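You operate a simulated robot arm through the tools that you are given. There is no shell and no other tool.

The job below is to be done with a simulated robot arm. You get a single attempt, and the scene is never put back.

Task
Stop the green pump and drain its old oil into the open jar.
Fine: switch off before the drain valve opens; shut the valve again and put the jar back where it stood; spill nothing. Set down upright: clear jar.
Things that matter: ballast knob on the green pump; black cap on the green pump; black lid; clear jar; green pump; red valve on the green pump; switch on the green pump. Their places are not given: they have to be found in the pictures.

The check looks at the end state, three seconds after you hand in, the way a careful person would. Anything else that was tipped, shoved, dropped, spilled or broken makes it a failure.

Robot
A 6-joint arm with a fingered hand, fixed in place. Base frame: the origin is on the floor under the middle of its stand, x ahead of it, y to its left, z up; the work surface is at about z = 0.8. Units: m, degrees, N and s.
With the tool pointing down near the work surface it reaches from about 0.26 to 0.7 m from the base axis. Its first joint turns from -166.0 to 166.0 degrees. Payload 4 kg.
The TCP is the grasp point between the finger pads, 0.026 m short of the fingertips. In the tool frame z runs along the fingers and y along their closing line. The gripper opens to 0.148 m; its body begins 0.073 m behind the TCP. The gripper is a hand of 3 fingers: y runs from the thumb to the fingers, the wrist lies at [0, 0, -0.239] in the tool frame.
Orientation is told as [roll, pitch, yaw] about the base's x, y, z axes, in that order, counted from this pose: with the fingers straight down and closing along the base's y, the tool's x points along the base's -x, its y along +y and its z along -z.

Tools
- The arm moves only by the tool drive_tool. Its argument "increments" is a list of rows, each a list of 6 numbers: the shift along the tool's x, y, z in units of 500 mm (1.0 is 500 mm), then the turn, a rotation vector about the tool's x, y, z in units of 180 degrees (1.0 is 180 degrees). In form: [[tx, ty, tz, wx, wy, wz], ...]. A call has 1 to 20 rows; each row is the pose to reach, as a shift and turn from the pose commanded when the call began, along the tool's axes at that moment. A call with a number of a shift or a turn outside -1 to 1 is refused whole. Rows are played at 5 a second. More than 0.05 m and 8.6 degrees between two rows, and nothing of the call is played. Where a pose cannot be reached the arm comes as near as it can. A force on the tool above 70 N (or 10 N above the force at the start of the call, whichever is more), or a blocked arm, ends the call early, and 0.2 s more pass. In this call time passes only in rows, and 0.2 s behind the last. The reply holds the time, the measured pose of the TCP, the force on the tool along the base axes, the opening and the grip force, in the units named above and with some noise, with the torque about the TCP (base axes, N m) and any sound that the robot's microphone picked up.
- Cameras (640 x 400 px; columns grow to the right, rows downward): "scene" is fixed at [0.0491, -0.5017, 1.6004]; the picture's right is [0.54, -0.84, 0.00], its down [-0.63, -0.40, -0.66] and it looks along [0.56, 0.36, -0.75] (base axes); focal length 273 px, centre (320, 200). "wrist" rides on the gripper at [0.068, -0.039, -0.09] in the tool frame; the picture's right is [0.50, 0.87, 0.00], its down [-0.65, 0.38, -0.65] and it looks along [-0.57, 0.33, 0.76] (tool axes); focal length 222 px, centre (320, 200).
- snapshot(camera): a new picture of that camera. No time passes.
- move_column(by): moves the trunk up (or, below 0, down) by that many m; the arm rides with it, the base frame stays. It gives what a move gives, with no picture.
- set_fingers(finger1, finger2, thumb_bend): sets how far each is bent, from 0 (flat) to 100 (curled in); at 30 the hand is open as for a grip, at 70 the pads meet at the TCP. One left out holds its place. A second passes; each finger stops where it meets its share of the squeeze, and holds until it gets a number again. It is the only way to open and close the hand. It gives what a move gives, with no picture; readings hold the bend of each and the force on the fingers (four entries, about 0 where the hand has none), thumb and palm.
- measure_at(camera, pixels): for up to 12 pixels [column, row] of the newest picture of that camera ("zoom" is the newest enlarged one), the place [x, y, z] in the base frame of the surface seen there, good to about 0.003 m. No time passes.
- zoom(camera, box): a new picture of the part [left, top, right, bottom] of that camera's present view, enlarged. No time passes.
- hand_in(): hands the job in; it is judged then, once.

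Open the gripper and draw the arm clear of the work before you hand the job in, unless the task says otherwise.

The tools are called after ">>>" by a JSON object that holds its "api" and its "payload". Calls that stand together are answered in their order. drive_tool: Moves the arm, as the interface text tells. Its arguments: {"type":"object","properties":{"increments":{"type":"array"}},"required":["increments"]} The other tools are called the same way: move_column (by) moves the trunk up or down; set_fingers (finger1, finger2, thumb_bend) moves the fingers one by one; snapshot (camera) takes a picture; measure_at (camera, pixels) gives the place of the surface under pixels of a picture; zoom (camera, box) takes an enlarged picture of a part of a camera's view; hand_in () hands the job in.

At the start:

```text
t: 0.0
tcp_pos: [0.2279, -0.2594, 1.3949]
ee_rot: [0.0, 0.0, 0.0]
ft_force: [-0.5, 0.0, 0.0]
moment: [-0.01, 0.04, -0.02]
grip_width: 0.1478
gripper_force: 0.0
shape: jaw
bend: [30.0, 30.0, 30.0]
finger forces: [0.0, 0.1, 0.0, 0.0, 0.1, 0.1]
trunk travel left (down, up): [-0.275, 0.042]
```

scene: 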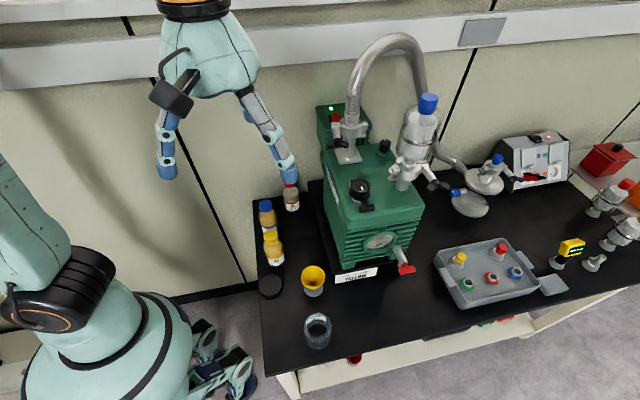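
wrist: 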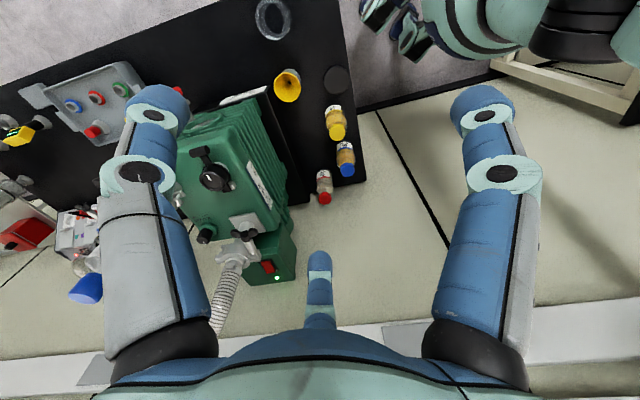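

The scene picture shows the green pump around (375,200), the clear jar at (317,328), and the red valve at (405,268). I zoom in on these to see details.

>>> {"api": "zoom", "payload": {"camera": "scene", "box": [300, 80, 460, 180]}}

>>> {"api": "zoom", "payload": {"camera": "scene", "box": [240, 180, 440, 305]}}

>>> {"api": "zoom", "payload": {"camera": "scene", "box": [240, 250, 440, 375]}}

```text
4.00 times, centred on (380, 130) of scene
```

zoom: 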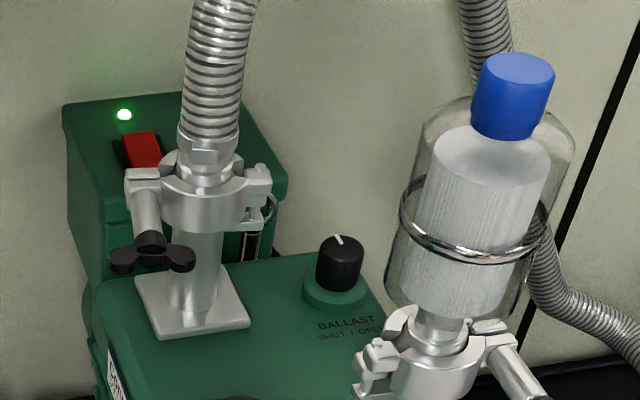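

```text
3.20 times, centred on (340, 242) of scene
```

zoom: 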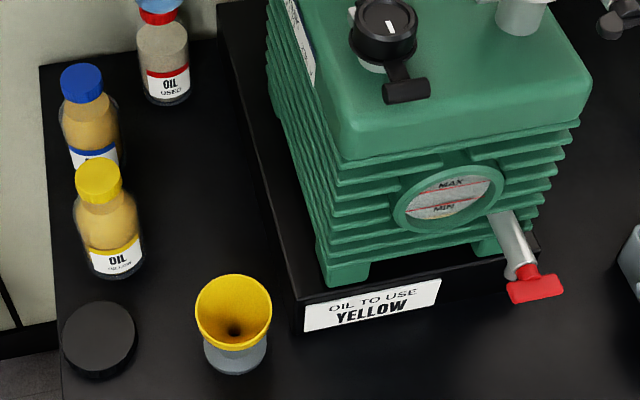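

```text
3.20 times, centred on (340, 312) of scene
```

zoom: 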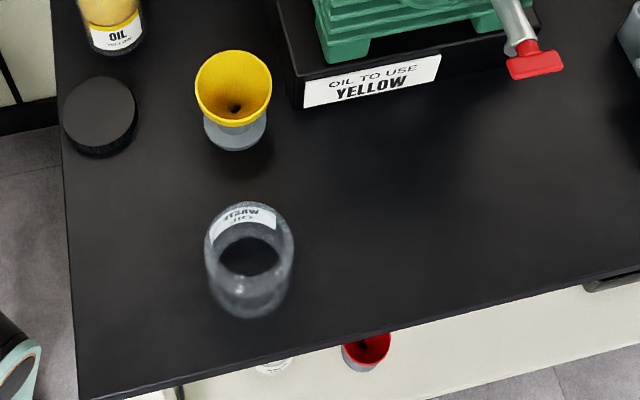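

The green pump has a red rocker near (335,118), ballast knob at (385,147), cap at (360,187), a drain spout with red handle at (405,268). I measure these and the jar.

>>> {"api": "measure_at", "payload": {"camera": "scene", "pixels": [[335, 117], [331, 109], [385, 147], [360, 187], [366, 208], [405, 269], [402, 258], [396, 248], [383, 240], [317, 315], [317, 333], [318, 348]]}}

>>> {"api": "zoom", "payload": {"camera": "scene", "box": [370, 230, 434, 290]}}

>>> {"api": "zoom", "payload": {"camera": "scene", "box": [310, 95, 374, 135]}}

>>> {"api": "zoom", "payload": {"camera": "scene", "box": [290, 305, 346, 361]}}

```text
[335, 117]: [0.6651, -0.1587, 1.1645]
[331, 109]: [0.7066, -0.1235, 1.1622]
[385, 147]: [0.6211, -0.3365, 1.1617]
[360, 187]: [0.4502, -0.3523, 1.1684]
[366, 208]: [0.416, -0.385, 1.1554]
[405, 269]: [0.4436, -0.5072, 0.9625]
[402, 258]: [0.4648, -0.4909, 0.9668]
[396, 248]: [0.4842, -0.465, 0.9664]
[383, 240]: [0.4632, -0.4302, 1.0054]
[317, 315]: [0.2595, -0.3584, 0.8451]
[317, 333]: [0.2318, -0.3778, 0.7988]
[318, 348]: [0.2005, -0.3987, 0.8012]
```

```text
6.67 times, centred on (402, 260) of scene
```

zoom: 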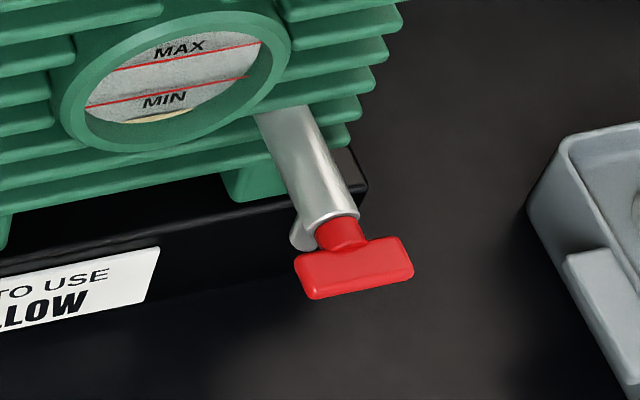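

```text
10.00 times, centred on (342, 115) of scene
```

zoom: 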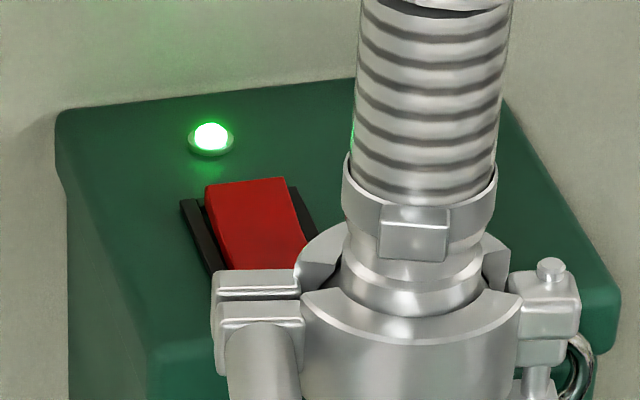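

```text
7.14 times, centred on (318, 333) of scene
```

zoom: 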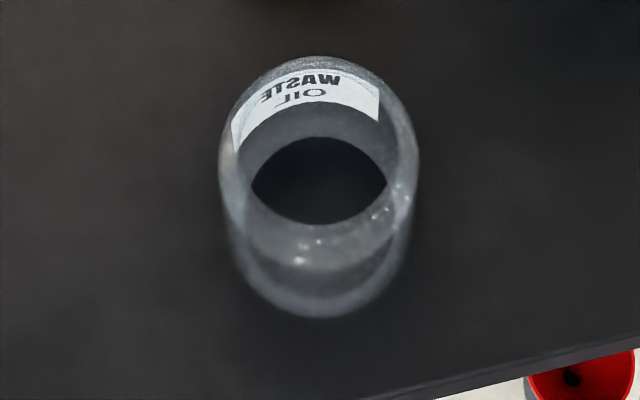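

I measure finer points on zoomed pictures: first the drain valve and its handle.

>>> {"api": "zoom", "payload": {"camera": "scene", "box": [370, 230, 434, 290]}}

>>> {"api": "measure_at", "payload": {"camera": "zoom", "pixels": [[275, 120], [300, 150], [320, 195], [340, 190], [335, 235], [310, 265], [310, 285], [360, 270], [405, 250], [405, 265], [300, 240], [345, 160]]}}

>>> {"api": "zoom", "payload": {"camera": "scene", "box": [310, 95, 374, 135]}}

>>> {"api": "measure_at", "payload": {"camera": "zoom", "pixels": [[210, 190], [275, 183], [225, 262], [295, 260], [250, 220], [210, 135], [75, 125], [350, 90], [100, 250], [185, 210], [240, 200], [265, 245]]}}

>>> {"api": "zoom", "payload": {"camera": "scene", "box": [290, 305, 346, 361]}}

>>> {"api": "measure_at", "payload": {"camera": "zoom", "pixels": [[320, 58], [222, 150], [415, 150], [320, 232], [245, 90], [390, 90], [320, 315], [320, 180], [240, 200], [400, 200], [250, 220], [385, 220]]}}

```text
6.67 times, centred on (402, 260) of scene
```

zoom: 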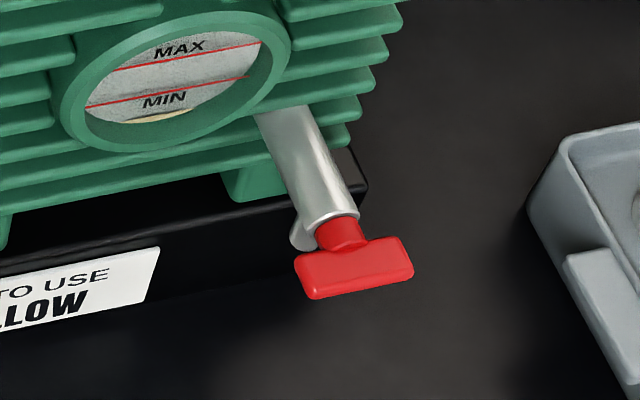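

```text
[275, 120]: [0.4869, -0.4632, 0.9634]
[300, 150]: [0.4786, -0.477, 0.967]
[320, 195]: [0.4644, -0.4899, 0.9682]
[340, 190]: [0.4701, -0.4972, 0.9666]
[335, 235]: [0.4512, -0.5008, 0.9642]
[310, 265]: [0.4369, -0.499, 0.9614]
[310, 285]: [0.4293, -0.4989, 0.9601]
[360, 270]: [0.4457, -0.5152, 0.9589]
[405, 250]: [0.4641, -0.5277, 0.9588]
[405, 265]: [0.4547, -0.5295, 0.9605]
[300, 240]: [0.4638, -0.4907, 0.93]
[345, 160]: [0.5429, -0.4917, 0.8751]
```

```text
10.00 times, centred on (342, 115) of scene
```

zoom: 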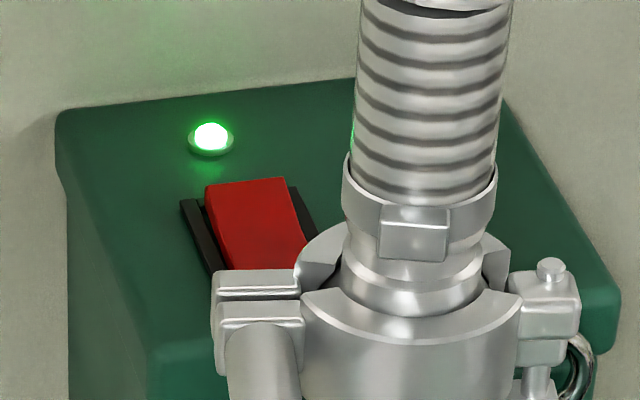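

```text
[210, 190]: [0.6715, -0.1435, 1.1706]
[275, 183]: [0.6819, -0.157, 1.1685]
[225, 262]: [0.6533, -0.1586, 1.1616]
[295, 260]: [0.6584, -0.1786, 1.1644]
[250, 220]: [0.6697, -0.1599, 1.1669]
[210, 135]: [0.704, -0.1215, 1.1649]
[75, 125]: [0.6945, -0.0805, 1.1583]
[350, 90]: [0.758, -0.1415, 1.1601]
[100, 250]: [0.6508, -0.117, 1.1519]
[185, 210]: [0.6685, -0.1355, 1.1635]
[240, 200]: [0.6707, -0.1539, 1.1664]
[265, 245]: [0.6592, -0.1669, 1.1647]
```

```text
7.14 times, centred on (318, 333) of scene
```

zoom: 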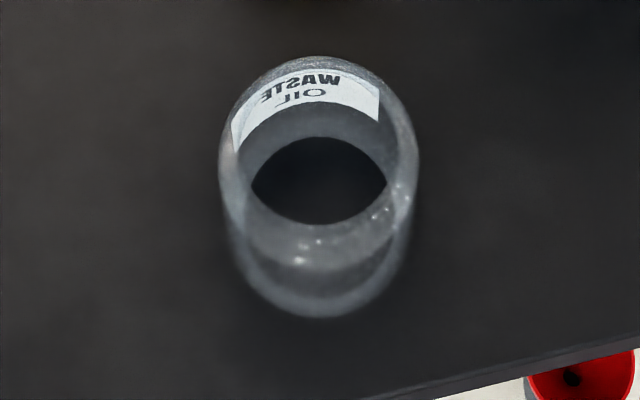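

```text
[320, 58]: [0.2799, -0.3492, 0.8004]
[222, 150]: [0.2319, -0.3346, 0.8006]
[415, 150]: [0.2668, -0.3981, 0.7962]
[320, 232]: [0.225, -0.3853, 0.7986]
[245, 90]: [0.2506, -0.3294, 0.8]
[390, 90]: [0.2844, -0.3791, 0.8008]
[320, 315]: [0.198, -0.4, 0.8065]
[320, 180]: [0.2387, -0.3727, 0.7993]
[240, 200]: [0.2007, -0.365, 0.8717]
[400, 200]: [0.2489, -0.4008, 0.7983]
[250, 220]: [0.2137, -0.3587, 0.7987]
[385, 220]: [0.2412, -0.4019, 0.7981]
```

The rocker's far end stands higher (z≈1.170 at (0.677,-0.150)) and the pump faces about (-0.69,-0.72). I measure the base edge, the hose arch and the table surroundings for clearances.

>>> {"api": "snapshot", "payload": {"camera": "scene"}}

>>> {"api": "measure_at", "payload": {"camera": "scene", "pixels": [[335, 283], [340, 274], [376, 268], [350, 120], [352, 90], [365, 55], [395, 38], [418, 60], [430, 104], [413, 150], [337, 140], [350, 145]]}}

>>> {"api": "measure_at", "payload": {"camera": "scene", "pixels": [[271, 280], [271, 295], [313, 270], [313, 290], [290, 190], [266, 205], [272, 235], [420, 250], [440, 265], [300, 370], [420, 345], [255, 205]]}}

>>> {"api": "snapshot", "payload": {"camera": "wrist"}}

>>> {"api": "measure_at", "payload": {"camera": "wrist", "pixels": [[487, 95], [180, 92], [318, 258], [273, 20], [272, 35], [287, 85], [338, 80], [268, 265], [231, 250], [206, 236], [215, 172], [175, 195]]}}

```text
taken
```

scene: 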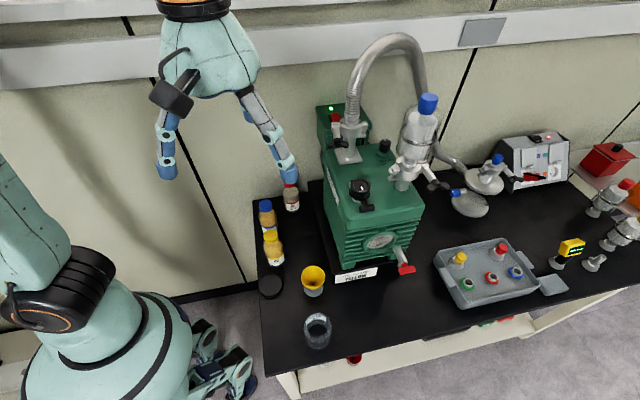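

```text
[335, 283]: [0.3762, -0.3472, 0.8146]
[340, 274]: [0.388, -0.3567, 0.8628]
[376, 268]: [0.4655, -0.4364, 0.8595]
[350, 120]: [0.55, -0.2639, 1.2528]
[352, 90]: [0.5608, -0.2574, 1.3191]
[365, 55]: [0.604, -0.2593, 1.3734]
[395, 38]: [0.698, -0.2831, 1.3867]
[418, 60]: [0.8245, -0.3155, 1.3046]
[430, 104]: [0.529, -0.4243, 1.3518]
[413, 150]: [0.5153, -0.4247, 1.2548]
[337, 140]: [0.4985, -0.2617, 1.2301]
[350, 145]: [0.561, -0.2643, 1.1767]
```

```text
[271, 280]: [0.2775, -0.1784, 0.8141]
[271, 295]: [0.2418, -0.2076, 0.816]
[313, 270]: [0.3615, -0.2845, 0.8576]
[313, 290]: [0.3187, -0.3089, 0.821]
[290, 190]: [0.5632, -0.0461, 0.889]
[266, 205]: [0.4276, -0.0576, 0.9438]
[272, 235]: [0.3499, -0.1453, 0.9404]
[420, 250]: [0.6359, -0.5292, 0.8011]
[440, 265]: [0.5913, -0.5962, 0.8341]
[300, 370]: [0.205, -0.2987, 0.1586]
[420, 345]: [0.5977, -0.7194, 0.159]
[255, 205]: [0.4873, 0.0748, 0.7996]
```

```text
taken
```

wrist: 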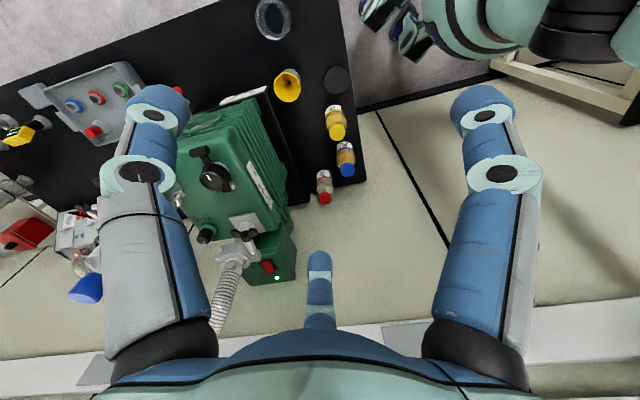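

```text
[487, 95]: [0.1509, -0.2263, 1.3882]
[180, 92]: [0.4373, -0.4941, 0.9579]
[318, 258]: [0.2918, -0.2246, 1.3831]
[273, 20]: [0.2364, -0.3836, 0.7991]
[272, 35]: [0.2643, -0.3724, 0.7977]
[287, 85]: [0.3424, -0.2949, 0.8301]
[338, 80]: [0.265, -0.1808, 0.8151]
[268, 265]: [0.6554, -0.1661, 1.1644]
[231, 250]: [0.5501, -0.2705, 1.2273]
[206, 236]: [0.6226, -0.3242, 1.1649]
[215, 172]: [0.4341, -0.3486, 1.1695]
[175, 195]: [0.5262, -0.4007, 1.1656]
```

The fingers sit 120° apart at about 0.08 m radius. I measure the wall and the pump's back box edges to learn clearance around the switch.

>>> {"api": "measure_at", "payload": {"camera": "scene", "pixels": [[270, 120], [300, 110], [240, 230], [450, 130], [330, 70], [360, 20], [480, 35], [250, 60], [560, 90], [318, 112], [325, 145], [371, 108]]}}

>>> {"api": "zoom", "payload": {"camera": "wrist", "box": [170, 200, 310, 300]}}

>>> {"api": "measure_at", "payload": {"camera": "zoom", "pixels": [[434, 290], [460, 325], [455, 285], [430, 310], [495, 350], [330, 255], [400, 200], [560, 150], [580, 330], [280, 180], [160, 165], [370, 375]]}}

```text
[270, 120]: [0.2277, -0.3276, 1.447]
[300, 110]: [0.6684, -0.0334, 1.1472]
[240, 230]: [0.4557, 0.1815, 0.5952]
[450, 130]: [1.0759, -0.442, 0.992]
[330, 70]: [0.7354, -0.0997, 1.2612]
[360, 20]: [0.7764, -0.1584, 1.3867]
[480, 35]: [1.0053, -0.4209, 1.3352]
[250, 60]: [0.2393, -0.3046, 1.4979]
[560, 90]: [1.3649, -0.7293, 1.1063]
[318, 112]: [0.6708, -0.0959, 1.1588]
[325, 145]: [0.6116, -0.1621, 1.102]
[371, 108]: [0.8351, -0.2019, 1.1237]
```

```text
4.00 times, centred on (240, 250) of wrist
```

zoom: 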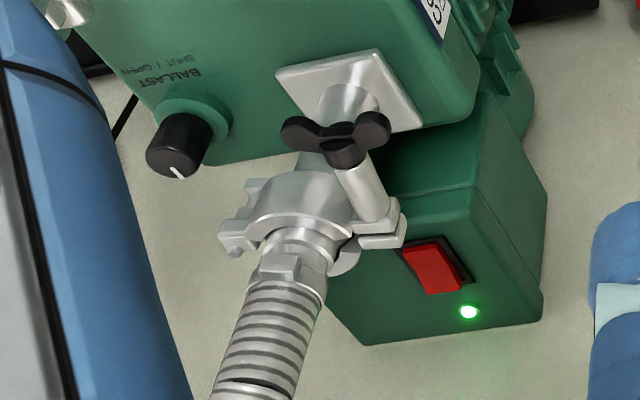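

```text
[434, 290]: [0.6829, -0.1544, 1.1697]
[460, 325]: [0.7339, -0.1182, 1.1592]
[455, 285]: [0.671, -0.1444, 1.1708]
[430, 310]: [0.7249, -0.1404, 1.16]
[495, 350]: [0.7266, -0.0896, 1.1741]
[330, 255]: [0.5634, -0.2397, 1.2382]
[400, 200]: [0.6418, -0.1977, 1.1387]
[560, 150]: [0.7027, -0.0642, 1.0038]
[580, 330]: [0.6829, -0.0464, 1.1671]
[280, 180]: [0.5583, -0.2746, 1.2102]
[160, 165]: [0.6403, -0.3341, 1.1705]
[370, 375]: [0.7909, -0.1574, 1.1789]
```

The wall lies on x+y≈0.635 and the hose arch runs above y≈-0.26, so I'll press the switch with the tool tilted outward from the robot's side using one finger. First I shape the hand (finger1 half bent, the others curled) and look at it.

>>> {"api": "set_fingers", "payload": {"finger1": 50, "finger2": 85, "thumb_bend": 85}}

>>> {"api": "snapshot", "payload": {"camera": "wrist"}}

>>> {"api": "zoom", "payload": {"camera": "scene", "box": [100, 20, 320, 200]}}

```text
t: 1.0
tcp_pos: [0.2286, -0.2585, 1.3948]
ee_rot: [0.0, 0.1, -0.1]
ft_force: [-0.1, 0.0, 0.2]
moment: [0.0, -0.02, 0.02]
grip_width: 0.0316
gripper_force: 0.0
shape: fingers
bend: [50.0, 80.0, 79.0]
finger forces: [0.0, 0.1, 0.0, 0.1, 0.0, 0.0]
trunk travel left (down, up): [-0.275, 0.042]
```

```text
taken
```

wrist: 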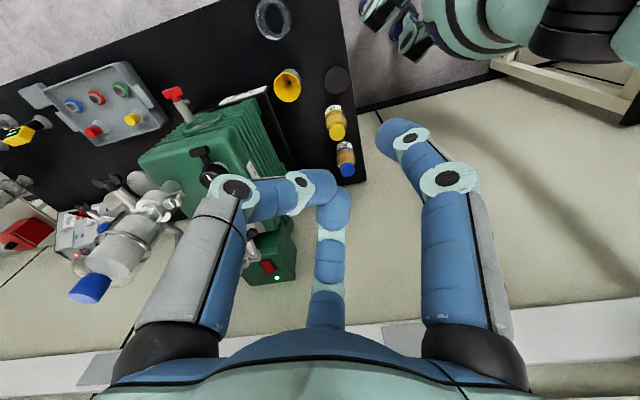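

```text
2.22 times, centred on (210, 110) of scene
```

zoom: 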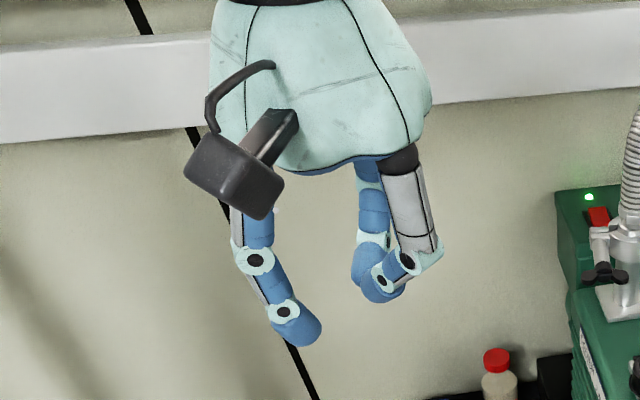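

Finger1 is the +x (lower when tilted) finger and it now extends past the others. I measure its tip in the wrist picture around (392,135).

>>> {"api": "measure_at", "payload": {"camera": "wrist", "pixels": [[385, 130], [395, 122], [382, 145], [400, 130], [410, 150], [447, 180], [300, 180], [330, 205]]}}

>>> {"api": "measure_at", "payload": {"camera": "scene", "pixels": [[205, 135], [208, 133], [200, 130], [232, 118], [196, 75], [185, 85]]}}

```text
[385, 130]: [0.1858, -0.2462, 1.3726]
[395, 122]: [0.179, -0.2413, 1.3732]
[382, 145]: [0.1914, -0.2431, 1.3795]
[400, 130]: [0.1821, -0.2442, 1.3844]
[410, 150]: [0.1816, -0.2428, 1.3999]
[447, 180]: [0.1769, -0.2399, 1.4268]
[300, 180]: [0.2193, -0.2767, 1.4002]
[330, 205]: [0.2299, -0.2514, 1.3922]
```

```text
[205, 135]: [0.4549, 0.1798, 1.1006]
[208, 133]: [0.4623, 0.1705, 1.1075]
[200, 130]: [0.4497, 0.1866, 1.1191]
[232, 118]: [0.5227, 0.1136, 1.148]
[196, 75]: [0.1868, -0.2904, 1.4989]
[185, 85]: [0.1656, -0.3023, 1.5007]
```

The tip of finger1 is at about tool (0.040, 0.016, 0.027). I now move the arm to the left-front approach spot (0.40,-0.10,1.395) with an 18° yaw, clear of hose and wall.

>>> {"api": "drive_tool", "payload": {"increments": [[-0.05667, 0.05333, 0, 0, 0, 0.01667], [-0.11333, 0.10667, 0, 0, 0, 0.03333], [-0.17, 0.16, 0, 0, 0, 0.05], [-0.22667, 0.21333, 0, 0, 0, 0.06667], [-0.28333, 0.26667, 0, 0, 0, 0.08333], [-0.34, 0.32, 0, 0, 0, 0.1]]}}

```text
t: 2.4
tcp_pos: [0.4002, -0.1002, 1.3985]
ee_rot: [0.1, 0.0, -18.0]
ft_force: [-0.9, 0.6, -0.2]
moment: [0.01, 0.0, 0.01]
grip_width: 0.0316
gripper_force: 0.0
shape: fingers
bend: [50.0, 80.0, 79.0]
finger forces: [0.1, 0.0, 0.0, 0.0, 0.1, 0.0]
trunk travel left (down, up): [-0.275, 0.042]
```

The arm reached the approach spot. Next I tilt the tool 40° outward while advancing to about (0.55,-0.132,1.345).

>>> {"api": "drive_tool", "payload": {"increments": [[-0.0436, 0.0046, 0.0157, 0, -0.03175, 0], [-0.0871, 0.0091, 0.0314, 0, -0.0635, 0], [-0.1307, 0.0137, 0.0471, 0, -0.09524, 0], [-0.1743, 0.0183, 0.0629, 0, -0.127, 0], [-0.2179, 0.0229, 0.0786, 0, -0.15873, 0], [-0.2614, 0.0274, 0.0943, 0, -0.19048, 0], [-0.305, 0.032, 0.11, 0, -0.22222, 0]]}}

>>> {"api": "snapshot", "payload": {"camera": "scene"}}

>>> {"api": "snapshot", "payload": {"camera": "wrist"}}

```text
t: 4.0
tcp_pos: [0.5484, -0.1318, 1.3411]
ee_rot: [0.1, -40.0, -18.1]
ft_force: [0.2, -0.3, 0.5]
moment: [-0.02, -0.02, 0.0]
grip_width: 0.0312
gripper_force: 0.1
shape: fingers
bend: [50.0, 80.0, 79.0]
finger forces: [0.1, 0.1, 0.1, 0.0, 0.0, 0.1]
trunk travel left (down, up): [-0.275, 0.042]
```

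```text
taken
```

scene: 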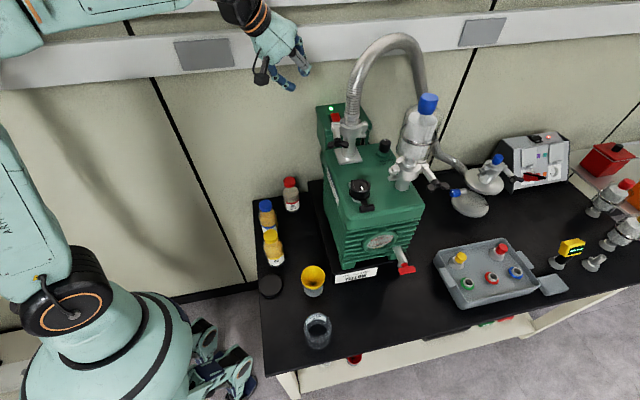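

```text
taken
```

wrist: 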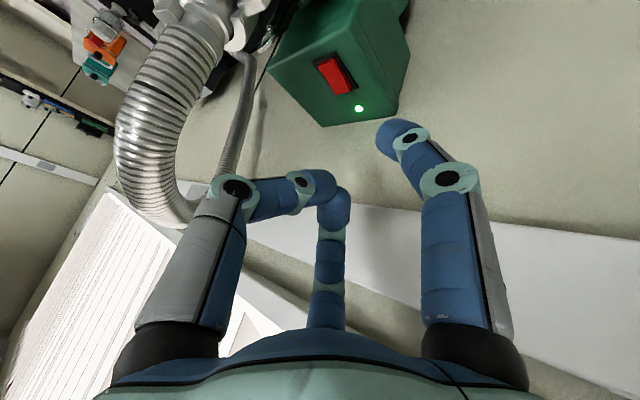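

The wrist view shows the red rocker at (337,75) and finger1 tip at (385,137). I zoom and measure both precisely.

>>> {"api": "zoom", "payload": {"camera": "wrist", "box": [290, 30, 430, 150]}}

>>> {"api": "measure_at", "payload": {"camera": "zoom", "pixels": [[135, 165], [210, 115], [195, 180], [260, 160], [310, 280], [275, 265], [220, 200], [165, 130], [440, 430], [425, 460], [490, 420], [430, 400]]}}

```text
3.33 times, centred on (360, 90) of wrist
```

zoom: 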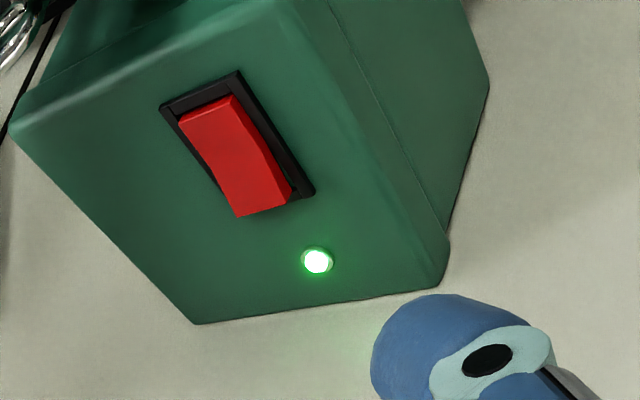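

```text
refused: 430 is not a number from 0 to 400
```

>>> {"api": "measure_at", "payload": {"camera": "zoom", "pixels": [[185, 120], [230, 100], [215, 150], [235, 205], [285, 185], [255, 180], [240, 150], [265, 150], [318, 260], [400, 320], [385, 350], [380, 380]]}}

>>> {"api": "measure_at", "payload": {"camera": "wrist", "pixels": [[385, 125], [392, 121], [380, 135], [385, 145], [382, 152], [400, 125]]}}

```text
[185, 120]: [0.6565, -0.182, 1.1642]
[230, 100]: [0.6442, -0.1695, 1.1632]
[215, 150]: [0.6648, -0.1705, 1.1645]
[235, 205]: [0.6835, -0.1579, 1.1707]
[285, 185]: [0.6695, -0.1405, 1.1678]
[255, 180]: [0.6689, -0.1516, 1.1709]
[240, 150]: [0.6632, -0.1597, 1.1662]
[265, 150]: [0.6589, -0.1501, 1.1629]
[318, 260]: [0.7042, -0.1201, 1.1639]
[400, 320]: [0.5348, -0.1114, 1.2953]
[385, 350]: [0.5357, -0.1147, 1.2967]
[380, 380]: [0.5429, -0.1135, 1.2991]
```

```text
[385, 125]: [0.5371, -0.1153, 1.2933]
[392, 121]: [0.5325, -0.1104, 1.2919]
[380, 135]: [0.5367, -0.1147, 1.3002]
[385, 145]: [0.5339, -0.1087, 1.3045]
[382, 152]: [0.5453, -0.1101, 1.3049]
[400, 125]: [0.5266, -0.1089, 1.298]
```

The rocker's raised end is at (0.676,-0.149,1.170), near end at (0.650,-0.176,1.164). Before lowering I check the clamp and hose positions seen at (200–270, 10–60) and the thumb knuckle at (238,188).

>>> {"api": "measure_at", "payload": {"camera": "wrist", "pixels": [[238, 188], [215, 190], [200, 215], [235, 20], [245, 35], [258, 10], [225, 40], [215, 60], [170, 90], [130, 140], [195, 20], [240, 175]]}}

```text
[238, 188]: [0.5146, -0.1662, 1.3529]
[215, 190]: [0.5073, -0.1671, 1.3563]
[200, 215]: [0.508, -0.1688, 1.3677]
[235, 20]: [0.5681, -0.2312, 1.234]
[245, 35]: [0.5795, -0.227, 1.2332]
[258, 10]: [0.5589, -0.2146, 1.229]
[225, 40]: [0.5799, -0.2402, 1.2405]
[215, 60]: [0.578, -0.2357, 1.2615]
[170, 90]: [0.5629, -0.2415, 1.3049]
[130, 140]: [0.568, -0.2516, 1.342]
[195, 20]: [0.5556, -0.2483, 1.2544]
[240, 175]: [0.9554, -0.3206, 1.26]
```

The thumb knuckle will stay about 6 cm from the clamp. I move so the finger1 tip hovers ~2 cm above the rocker's raised end (TCP ≈ (0.679,-0.173,1.241)).

>>> {"api": "drive_tool", "payload": {"increments": [[-0.0136, 0.0005, 0.055, 0, 0, 0], [-0.0273, 0.001, 0.11, 0, 0, 0], [-0.0409, 0.0015, 0.165, 0, 0, 0], [-0.0545, 0.002, 0.22, 0, 0, 0], [-0.0682, 0.0025, 0.275, 0, 0, 0], [-0.0818, 0.003, 0.33, 0, 0, 0]]}}

>>> {"api": "snapshot", "payload": {"camera": "wrist"}}

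>>> {"api": "zoom", "payload": {"camera": "scene", "box": [270, 40, 430, 140]}}

```text
t: 5.4
tcp_pos: [0.6779, -0.174, 1.2393]
ee_rot: [0.0, -39.9, -18.0]
ft_force: [0.5, 0.3, 0.3]
moment: [-0.04, 0.01, 0.03]
grip_width: 0.0313
gripper_force: 0.1
shape: fingers
bend: [50.0, 80.0, 79.0]
finger forces: [0.0, 0.0, 0.0, 0.0, 0.0, 0.1]
trunk travel left (down, up): [-0.275, 0.042]
```

```text
taken
```

wrist: 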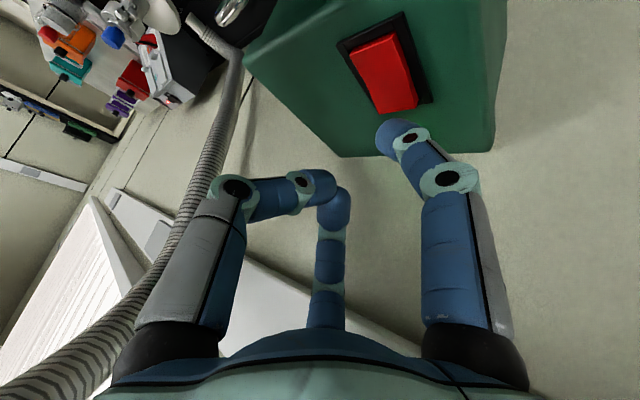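

```text
4.00 times, centred on (350, 90) of scene
```

zoom: 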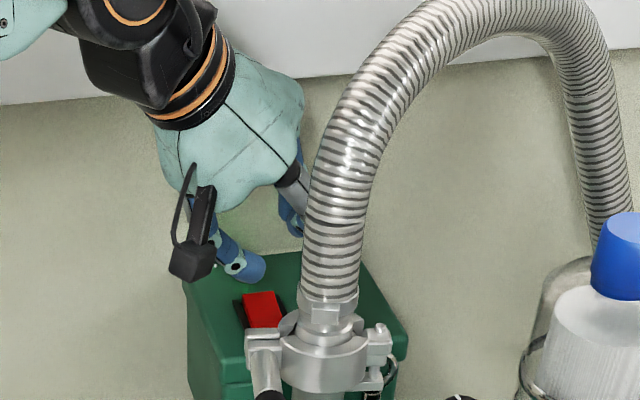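

The tip hovers near the rocker's far end at (390,130). I measure its offset from the rocker before pressing.

>>> {"api": "zoom", "payload": {"camera": "wrist", "box": [330, 20, 450, 160]}}

>>> {"api": "measure_at", "payload": {"camera": "wrist", "pixels": [[385, 125], [392, 121], [380, 135], [400, 120], [385, 150], [380, 110], [413, 102], [395, 80], [358, 55], [390, 38], [370, 100], [415, 95]]}}

```text
2.86 times, centred on (390, 90) of wrist
```

zoom: 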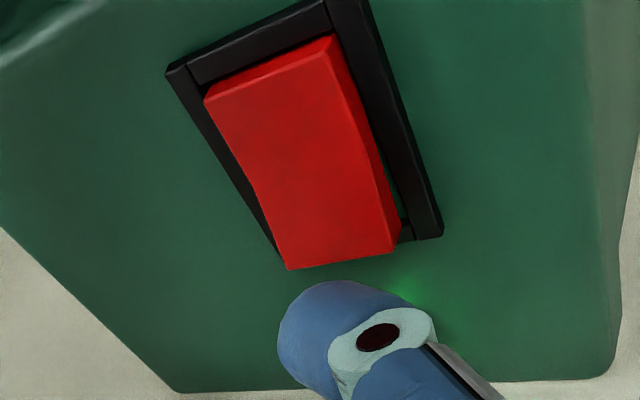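

```text
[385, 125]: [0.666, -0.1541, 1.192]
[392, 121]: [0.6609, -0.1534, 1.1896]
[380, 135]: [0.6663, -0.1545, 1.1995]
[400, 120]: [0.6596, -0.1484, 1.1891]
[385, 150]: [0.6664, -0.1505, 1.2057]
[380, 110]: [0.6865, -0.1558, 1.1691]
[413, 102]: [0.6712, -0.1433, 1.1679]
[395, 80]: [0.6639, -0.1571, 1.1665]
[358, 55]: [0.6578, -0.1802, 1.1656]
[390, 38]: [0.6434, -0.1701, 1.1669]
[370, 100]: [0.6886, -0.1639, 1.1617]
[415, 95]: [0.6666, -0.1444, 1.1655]
```

Tip centre is about (0.670,-0.154), over the raised half. I press straight down in small steps, about 24 mm.

>>> {"api": "drive_tool", "payload": {"increments": [[0.00514, 0, 0.00613, 0, 0, 0], [0.01029, 0, 0.01226, 0, 0, 0], [0.01543, 0, 0.01838, 0, 0, 0], [0.02058, 0, 0.02451, 0, 0, 0], [0.02572, 0, 0.03064, 0, 0, 0], [0.03086, 0, 0.03677, 0, 0, 0]]}}

>>> {"api": "zoom", "payload": {"camera": "wrist", "box": [330, 20, 450, 160]}}

>>> {"api": "zoom", "payload": {"camera": "scene", "box": [270, 60, 430, 160]}}

```text
t: 6.8
tcp_pos: [0.6802, -0.1719, 1.2175]
ee_rot: [0.0, -40.1, -18.0]
ft_force: [-1.6, 1.3, 5.1]
moment: [0.12, 0.06, 0.0]
grip_width: 0.0271
gripper_force: 2.5
shape: fingers
bend: [52.0, 80.0, 79.0]
finger forces: [4.5, 0.1, 0.1, 0.0, 0.1, 0.0]
trunk travel left (down, up): [-0.275, 0.042]
```

```text
2.86 times, centred on (390, 90) of wrist
```

zoom: 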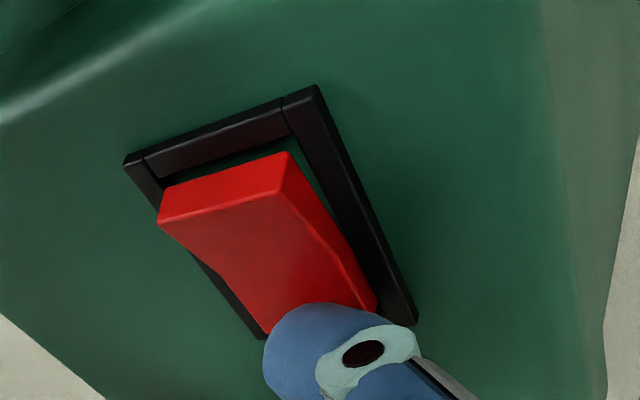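

```text
4.00 times, centred on (350, 110) of scene
```

zoom: 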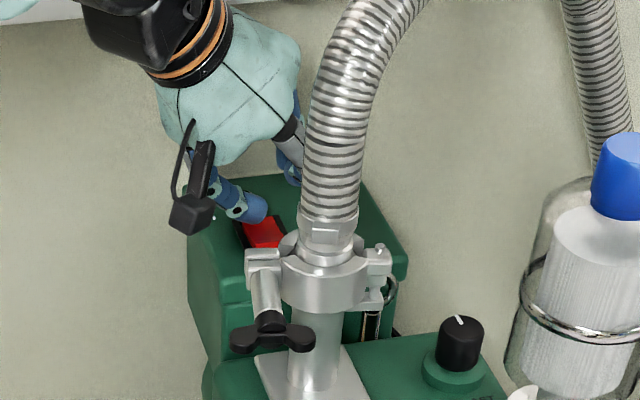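

The rocker has flipped (near end is now raised) and the light seems out. I lift straight up and back off, then verify the lamp.

>>> {"api": "drive_tool", "payload": {"increments": [[-0.02, 0, -0.024, 0, 0, 0], [-0.045, 0, -0.053, 0, 0, 0], [-0.06, 0, -0.09, 0, 0, 0], [-0.05, 0, -0.17, 0, 0, 0], [-0.04, 0, -0.26, 0, 0, 0], [-0.03, 0, -0.35, 0, 0, 0]]}}

>>> {"api": "snapshot", "payload": {"camera": "wrist"}}

>>> {"api": "zoom", "payload": {"camera": "scene", "box": [290, 80, 450, 180]}}

```text
t: 8.2
tcp_pos: [0.5814, -0.141, 1.362]
ee_rot: [-0.1, -39.9, -18.0]
ft_force: [0.1, 0.5, 0.2]
moment: [0.01, -0.02, 0.0]
grip_width: 0.0306
gripper_force: 0.1
shape: fingers
bend: [50.0, 80.0, 79.0]
finger forces: [0.0, 0.0, 0.1, 0.0, 0.0, 0.0]
trunk travel left (down, up): [-0.275, 0.042]
```

```text
taken
```

wrist: 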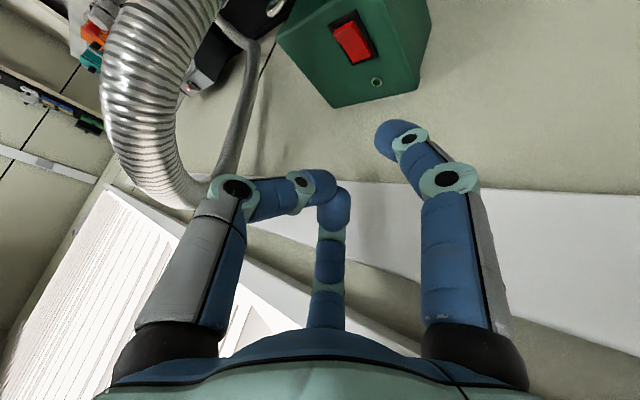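

```text
4.00 times, centred on (370, 130) of scene
```

zoom: 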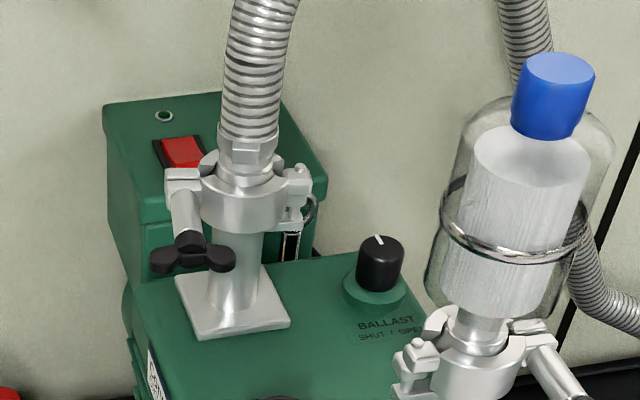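

The lamp is dark: the pump is off. I back the arm off to the left and bring the tool upright again.

>>> {"api": "drive_tool", "payload": {"increments": [[0.0345, -0.0049, -0.0412, 0, 0.03175, 0], [0.0689, -0.0097, -0.0825, 0, 0.0635, 0], [0.1034, -0.0146, -0.1237, 0, 0.09524, 0], [0.1379, -0.0195, -0.165, 0, 0.127, 0], [0.1724, -0.0244, -0.2062, 0, 0.15873, 0], [0.2068, -0.0292, -0.2475, 0, 0.19048, 0], [0.2413, -0.0341, -0.2887, 0, 0.22222, 0]]}}

>>> {"api": "set_fingers", "payload": {"finger1": 100, "finger2": 50, "thumb_bend": 50}}

>>> {"api": "snapshot", "payload": {"camera": "wrist"}}

```text
t: 9.8
tcp_pos: [0.4007, -0.1, 1.3927]
ee_rot: [0.0, 0.0, -18.0]
ft_force: [0.2, 0.0, -0.8]
moment: [0.0, 0.03, 0.02]
grip_width: 0.0305
gripper_force: 0.1
shape: fingers
bend: [50.0, 80.0, 79.0]
finger forces: [0.0, 0.0, 0.0, 0.1, 0.0, 0.1]
trunk travel left (down, up): [-0.275, 0.042]
```

```text
t: 10.8
tcp_pos: [0.4032, -0.1006, 1.3924]
ee_rot: [-0.1, 0.0, -18.0]
ft_force: [-0.5, 0.3, 0.5]
moment: [-0.01, -0.03, 0.0]
grip_width: 0.0553
gripper_force: 0.0
shape: fingers
bend: [100.0, 50.0, 50.0]
finger forces: [0.0, 0.1, 0.1, 0.0, 0.0, 0.1]
trunk travel left (down, up): [-0.275, 0.042]
```

```text
taken
```

wrist: 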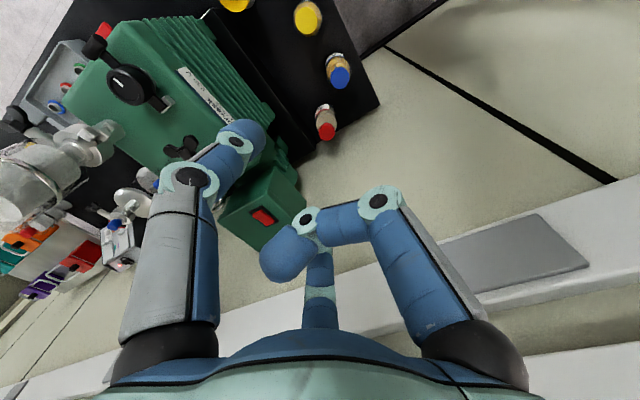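

Finger1 fully curled at 100 stays compact; I measure its joints and tip, and the thumb's, to know the hand's shape.

>>> {"api": "measure_at", "payload": {"camera": "wrist", "pixels": [[380, 200], [385, 185], [310, 220], [275, 262], [285, 245], [190, 180], [235, 142], [255, 130], [260, 145], [440, 320], [165, 330], [320, 325]]}}

```text
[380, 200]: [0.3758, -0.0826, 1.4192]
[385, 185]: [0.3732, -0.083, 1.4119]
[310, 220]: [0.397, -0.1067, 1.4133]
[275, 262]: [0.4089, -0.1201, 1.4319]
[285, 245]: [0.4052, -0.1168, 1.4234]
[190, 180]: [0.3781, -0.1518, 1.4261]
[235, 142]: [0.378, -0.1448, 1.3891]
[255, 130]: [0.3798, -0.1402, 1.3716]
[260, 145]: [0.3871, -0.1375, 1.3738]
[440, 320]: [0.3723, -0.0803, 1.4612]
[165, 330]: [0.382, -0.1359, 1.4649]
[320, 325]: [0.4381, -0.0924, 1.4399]
```

Curled fingers stay within ~0.045 m of the axis. Now I swing the arm over to the jar's side of the table at (0.25,-0.40,1.25), staying high and clear of everything.

>>> {"api": "drive_tool", "payload": {"increments": [[0.0117, -0.0739, 0.0311, 0, 0, -0.0235], [0.0235, -0.1478, 0.0622, 0, 0, -0.0469], [0.0352, -0.2217, 0.0933, 0, 0, -0.0704], [0.0469, -0.2956, 0.1244, 0, 0, -0.0938], [0.0587, -0.3696, 0.1556, 0, 0, -0.1173], [0.0704, -0.4435, 0.1867, 0, 0, -0.1407], [0.0821, -0.5174, 0.2178, 0, 0, -0.1642], [0.0939, -0.5913, 0.2489, 0, 0, -0.1877], [0.1056, -0.6652, 0.28, 0, 0, -0.2111]]}}

>>> {"api": "snapshot", "payload": {"camera": "wrist"}}

>>> {"api": "snapshot", "payload": {"camera": "scene"}}

```text
t: 12.8
tcp_pos: [0.2473, -0.4014, 1.2529]
ee_rot: [0.0, -0.1, 20.1]
ft_force: [0.3, 0.6, 0.4]
moment: [0.04, 0.0, 0.0]
grip_width: 0.0554
gripper_force: 0.1
shape: fingers
bend: [100.0, 50.0, 50.0]
finger forces: [0.0, 0.0, 0.1, 0.0, 0.1, 0.0]
trunk travel left (down, up): [-0.275, 0.042]
```

```text
taken
```

wrist: 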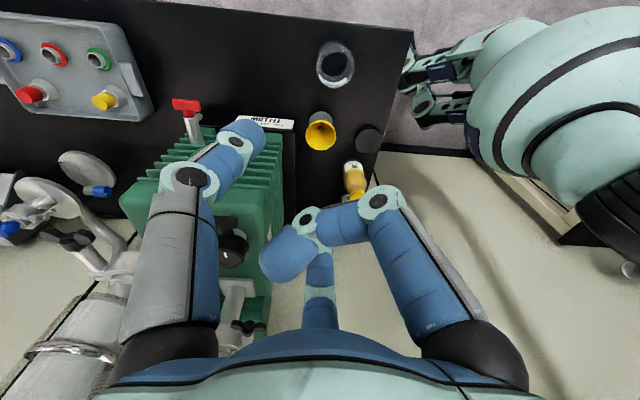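

```text
taken
```

scene: 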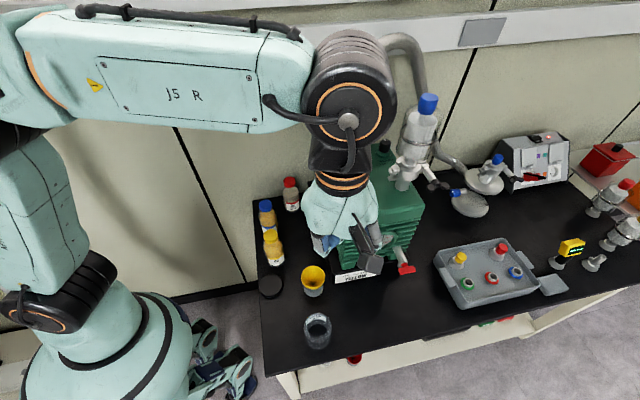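

The arm sits over the table front. I tilt the tool 55° and back away to about (0.10,-0.55,1.05), so the wrist camera looks level across the jar and the drain.

>>> {"api": "drive_tool", "payload": {"increments": [[0.0473, -0.0225, 0.05, 0, -0.0382, 0], [0.0945, -0.045, 0.1, 0, -0.0764, 0], [0.1418, -0.0675, 0.15, 0, -0.1146, 0], [0.189, -0.09, 0.2, 0, -0.1528, 0], [0.2363, -0.1125, 0.25, 0, -0.191, 0], [0.2835, -0.135, 0.3, 0, -0.2292, 0], [0.3308, -0.1575, 0.35, 0, -0.2674, 0], [0.378, -0.18, 0.4, 0, -0.3056, 0]]}}

>>> {"api": "snapshot", "payload": {"camera": "wrist"}}

>>> {"api": "snapshot", "payload": {"camera": "scene"}}

```text
t: 14.6
tcp_pos: [0.1743, -0.6216, 1.1684]
ee_rot: [10.7, -48.5, 9.0]
ft_force: [0.1, 0.8, -0.2]
moment: [-0.04, -0.01, -0.04]
grip_width: 0.0557
gripper_force: 0.0
shape: fingers
bend: [100.0, 50.0, 50.0]
finger forces: [0.0, 0.1, 0.1, 0.1, 0.0, 0.1]
out of reach, approached as far as the arm can: row 1, 2, 3, 4, 5, 6, 7, 8
trunk travel left (down, up): [-0.275, 0.042]
```

```text
taken
```

wrist: 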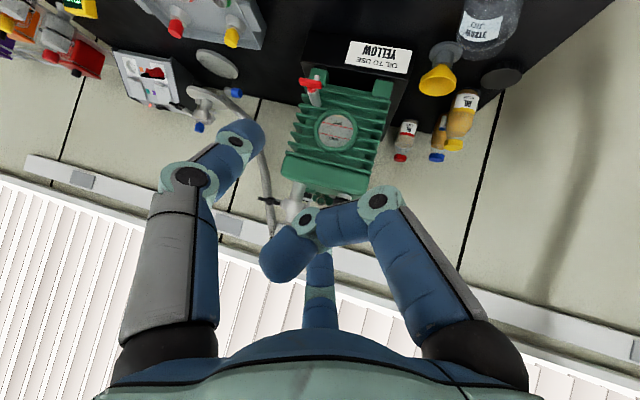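

```text
taken
```

scene: 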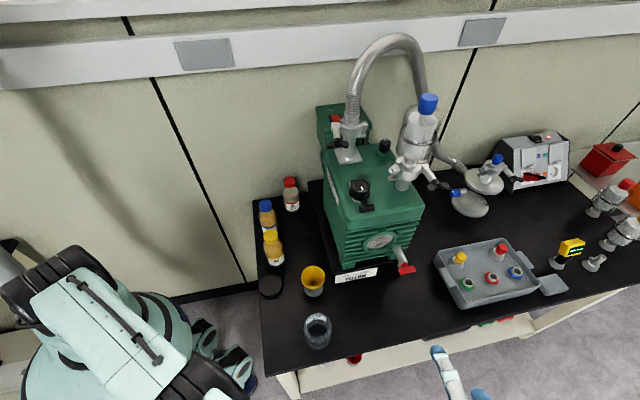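

The arm could not reach that pose and stopped at (0.174,-0.622,1.168). I send a zero move to see which pose it now counts as commanded.

>>> {"api": "drive_tool", "payload": {"increments": [[0, 0, 0, 0, 0, 0]]}}

```text
t: 15.0
tcp_pos: [0.1753, -0.6203, 1.168]
ee_rot: [10.9, -48.6, 9.0]
ft_force: [-0.2, 0.2, 0.5]
moment: [0.0, 0.02, 0.02]
grip_width: 0.0555
gripper_force: 0.1
shape: fingers
bend: [100.0, 50.0, 50.0]
finger forces: [0.0, 0.0, 0.0, 0.1, 0.0, 0.1]
trunk travel left (down, up): [-0.275, 0.042]
```

The commanded pose is now the present one. From here the wrist view shows the valve at (312,85) and the jar at (490,20); I zoom on both.

>>> {"api": "zoom", "payload": {"camera": "wrist", "box": [270, 50, 400, 150]}}

>>> {"api": "zoom", "payload": {"camera": "wrist", "box": [400, 0, 560, 100]}}

```text
4.00 times, centred on (335, 100) of wrist
```

zoom: 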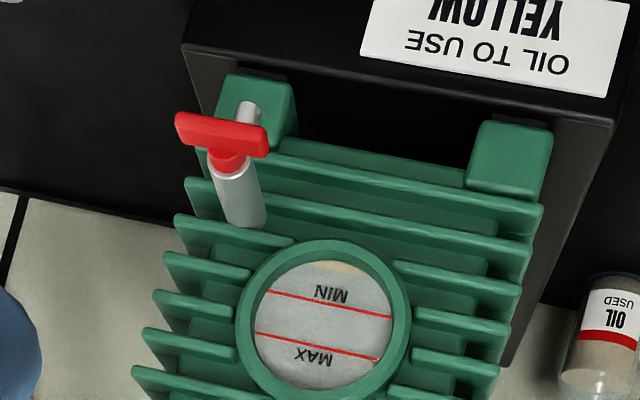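

```text
4.00 times, centred on (480, 50) of wrist
```

zoom: 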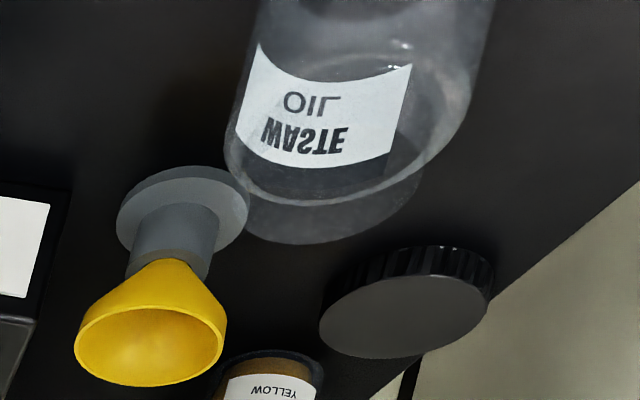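

The spout tip shows below the handle at zoom (246,112). I re-zoom and measure the handle, spout, body fins and the base.

>>> {"api": "zoom", "payload": {"camera": "wrist", "box": [290, 55, 340, 105]}}

>>> {"api": "measure_at", "payload": {"camera": "zoom", "pixels": [[120, 100], [130, 130], [300, 100], [300, 125], [210, 110], [215, 140], [250, 55], [255, 80], [240, 80], [230, 170], [250, 220], [270, 60]]}}

>>> {"api": "zoom", "payload": {"camera": "wrist", "box": [440, 0, 540, 70]}}

>>> {"api": "measure_at", "payload": {"camera": "zoom", "pixels": [[130, 80], [360, 110], [150, 180], [330, 220], [110, 250], [200, 300], [300, 310], [400, 270], [470, 160], [230, 150], [110, 150], [300, 80]]}}

```text
8.00 times, centred on (315, 80) of wrist
```

zoom: 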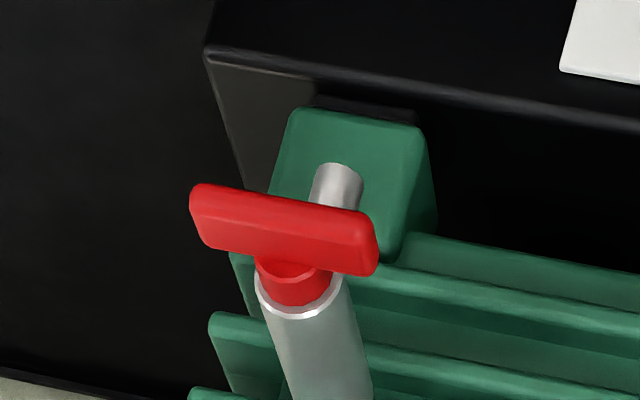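

```text
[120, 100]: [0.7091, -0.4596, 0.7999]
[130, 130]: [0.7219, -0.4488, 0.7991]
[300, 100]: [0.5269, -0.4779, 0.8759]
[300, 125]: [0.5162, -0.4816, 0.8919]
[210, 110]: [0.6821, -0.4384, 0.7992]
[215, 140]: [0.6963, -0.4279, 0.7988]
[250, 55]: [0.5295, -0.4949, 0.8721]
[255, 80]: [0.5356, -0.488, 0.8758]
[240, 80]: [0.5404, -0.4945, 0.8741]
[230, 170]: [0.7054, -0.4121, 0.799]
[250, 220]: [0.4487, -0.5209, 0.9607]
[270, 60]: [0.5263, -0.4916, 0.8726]
```

```text
5.71 times, centred on (490, 35) of wrist
```

zoom: 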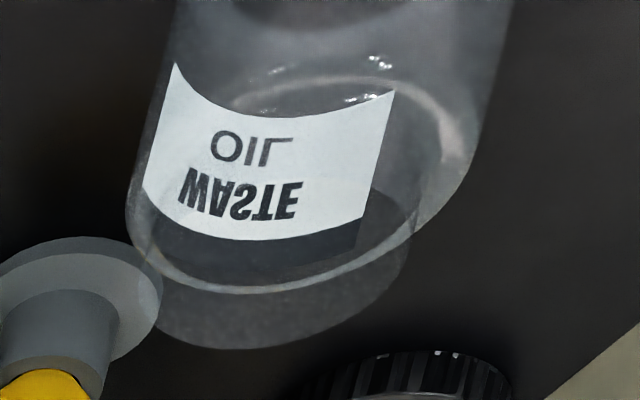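

```text
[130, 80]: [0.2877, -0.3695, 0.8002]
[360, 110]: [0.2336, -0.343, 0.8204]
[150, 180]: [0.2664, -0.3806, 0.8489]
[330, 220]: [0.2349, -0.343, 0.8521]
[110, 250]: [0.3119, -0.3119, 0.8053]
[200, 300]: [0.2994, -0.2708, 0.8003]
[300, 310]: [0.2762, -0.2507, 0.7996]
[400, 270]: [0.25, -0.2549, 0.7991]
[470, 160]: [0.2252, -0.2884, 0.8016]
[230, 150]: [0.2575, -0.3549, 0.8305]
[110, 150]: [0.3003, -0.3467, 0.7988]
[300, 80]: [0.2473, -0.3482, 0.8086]
```

The label points fit a jar axis at about (0.231,-0.379) with radius 0.036. Now I re-zoom on the valve and measure the spout at zoom (335,185), handle ends (200,200),(370,245) and foot.

>>> {"api": "zoom", "payload": {"camera": "wrist", "box": [290, 55, 340, 105]}}

>>> {"api": "measure_at", "payload": {"camera": "zoom", "pixels": [[338, 170], [320, 190], [350, 195], [338, 205], [200, 195], [205, 240], [370, 230], [365, 265], [285, 215], [285, 245], [290, 285], [315, 350]]}}

>>> {"api": "measure_at", "payload": {"camera": "zoom", "pixels": [[380, 150], [400, 230], [450, 250], [250, 90], [600, 110], [210, 50], [240, 260], [225, 330], [270, 280], [320, 300], [280, 330], [350, 380]]}}

```text
8.00 times, centred on (315, 80) of wrist
```

zoom: 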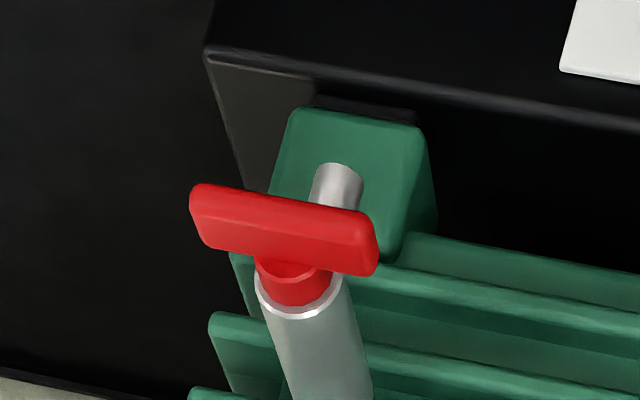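

```text
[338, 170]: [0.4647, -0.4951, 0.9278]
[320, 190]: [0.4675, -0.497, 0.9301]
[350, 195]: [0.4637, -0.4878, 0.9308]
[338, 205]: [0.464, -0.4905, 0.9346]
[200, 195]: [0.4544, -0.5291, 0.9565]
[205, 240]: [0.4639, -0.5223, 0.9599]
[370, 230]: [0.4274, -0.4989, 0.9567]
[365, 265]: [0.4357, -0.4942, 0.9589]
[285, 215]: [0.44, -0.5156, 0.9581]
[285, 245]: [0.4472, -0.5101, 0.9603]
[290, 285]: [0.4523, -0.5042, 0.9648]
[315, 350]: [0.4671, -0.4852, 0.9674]
```

```text
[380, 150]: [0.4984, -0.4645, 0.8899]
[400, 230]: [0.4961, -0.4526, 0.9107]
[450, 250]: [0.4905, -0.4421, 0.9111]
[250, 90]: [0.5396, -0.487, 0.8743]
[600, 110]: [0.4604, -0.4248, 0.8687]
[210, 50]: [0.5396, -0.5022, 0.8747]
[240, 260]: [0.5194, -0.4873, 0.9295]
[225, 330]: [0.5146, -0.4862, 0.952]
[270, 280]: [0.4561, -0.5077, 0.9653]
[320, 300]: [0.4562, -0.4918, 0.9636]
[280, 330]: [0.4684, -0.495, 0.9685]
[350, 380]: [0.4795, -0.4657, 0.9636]
```

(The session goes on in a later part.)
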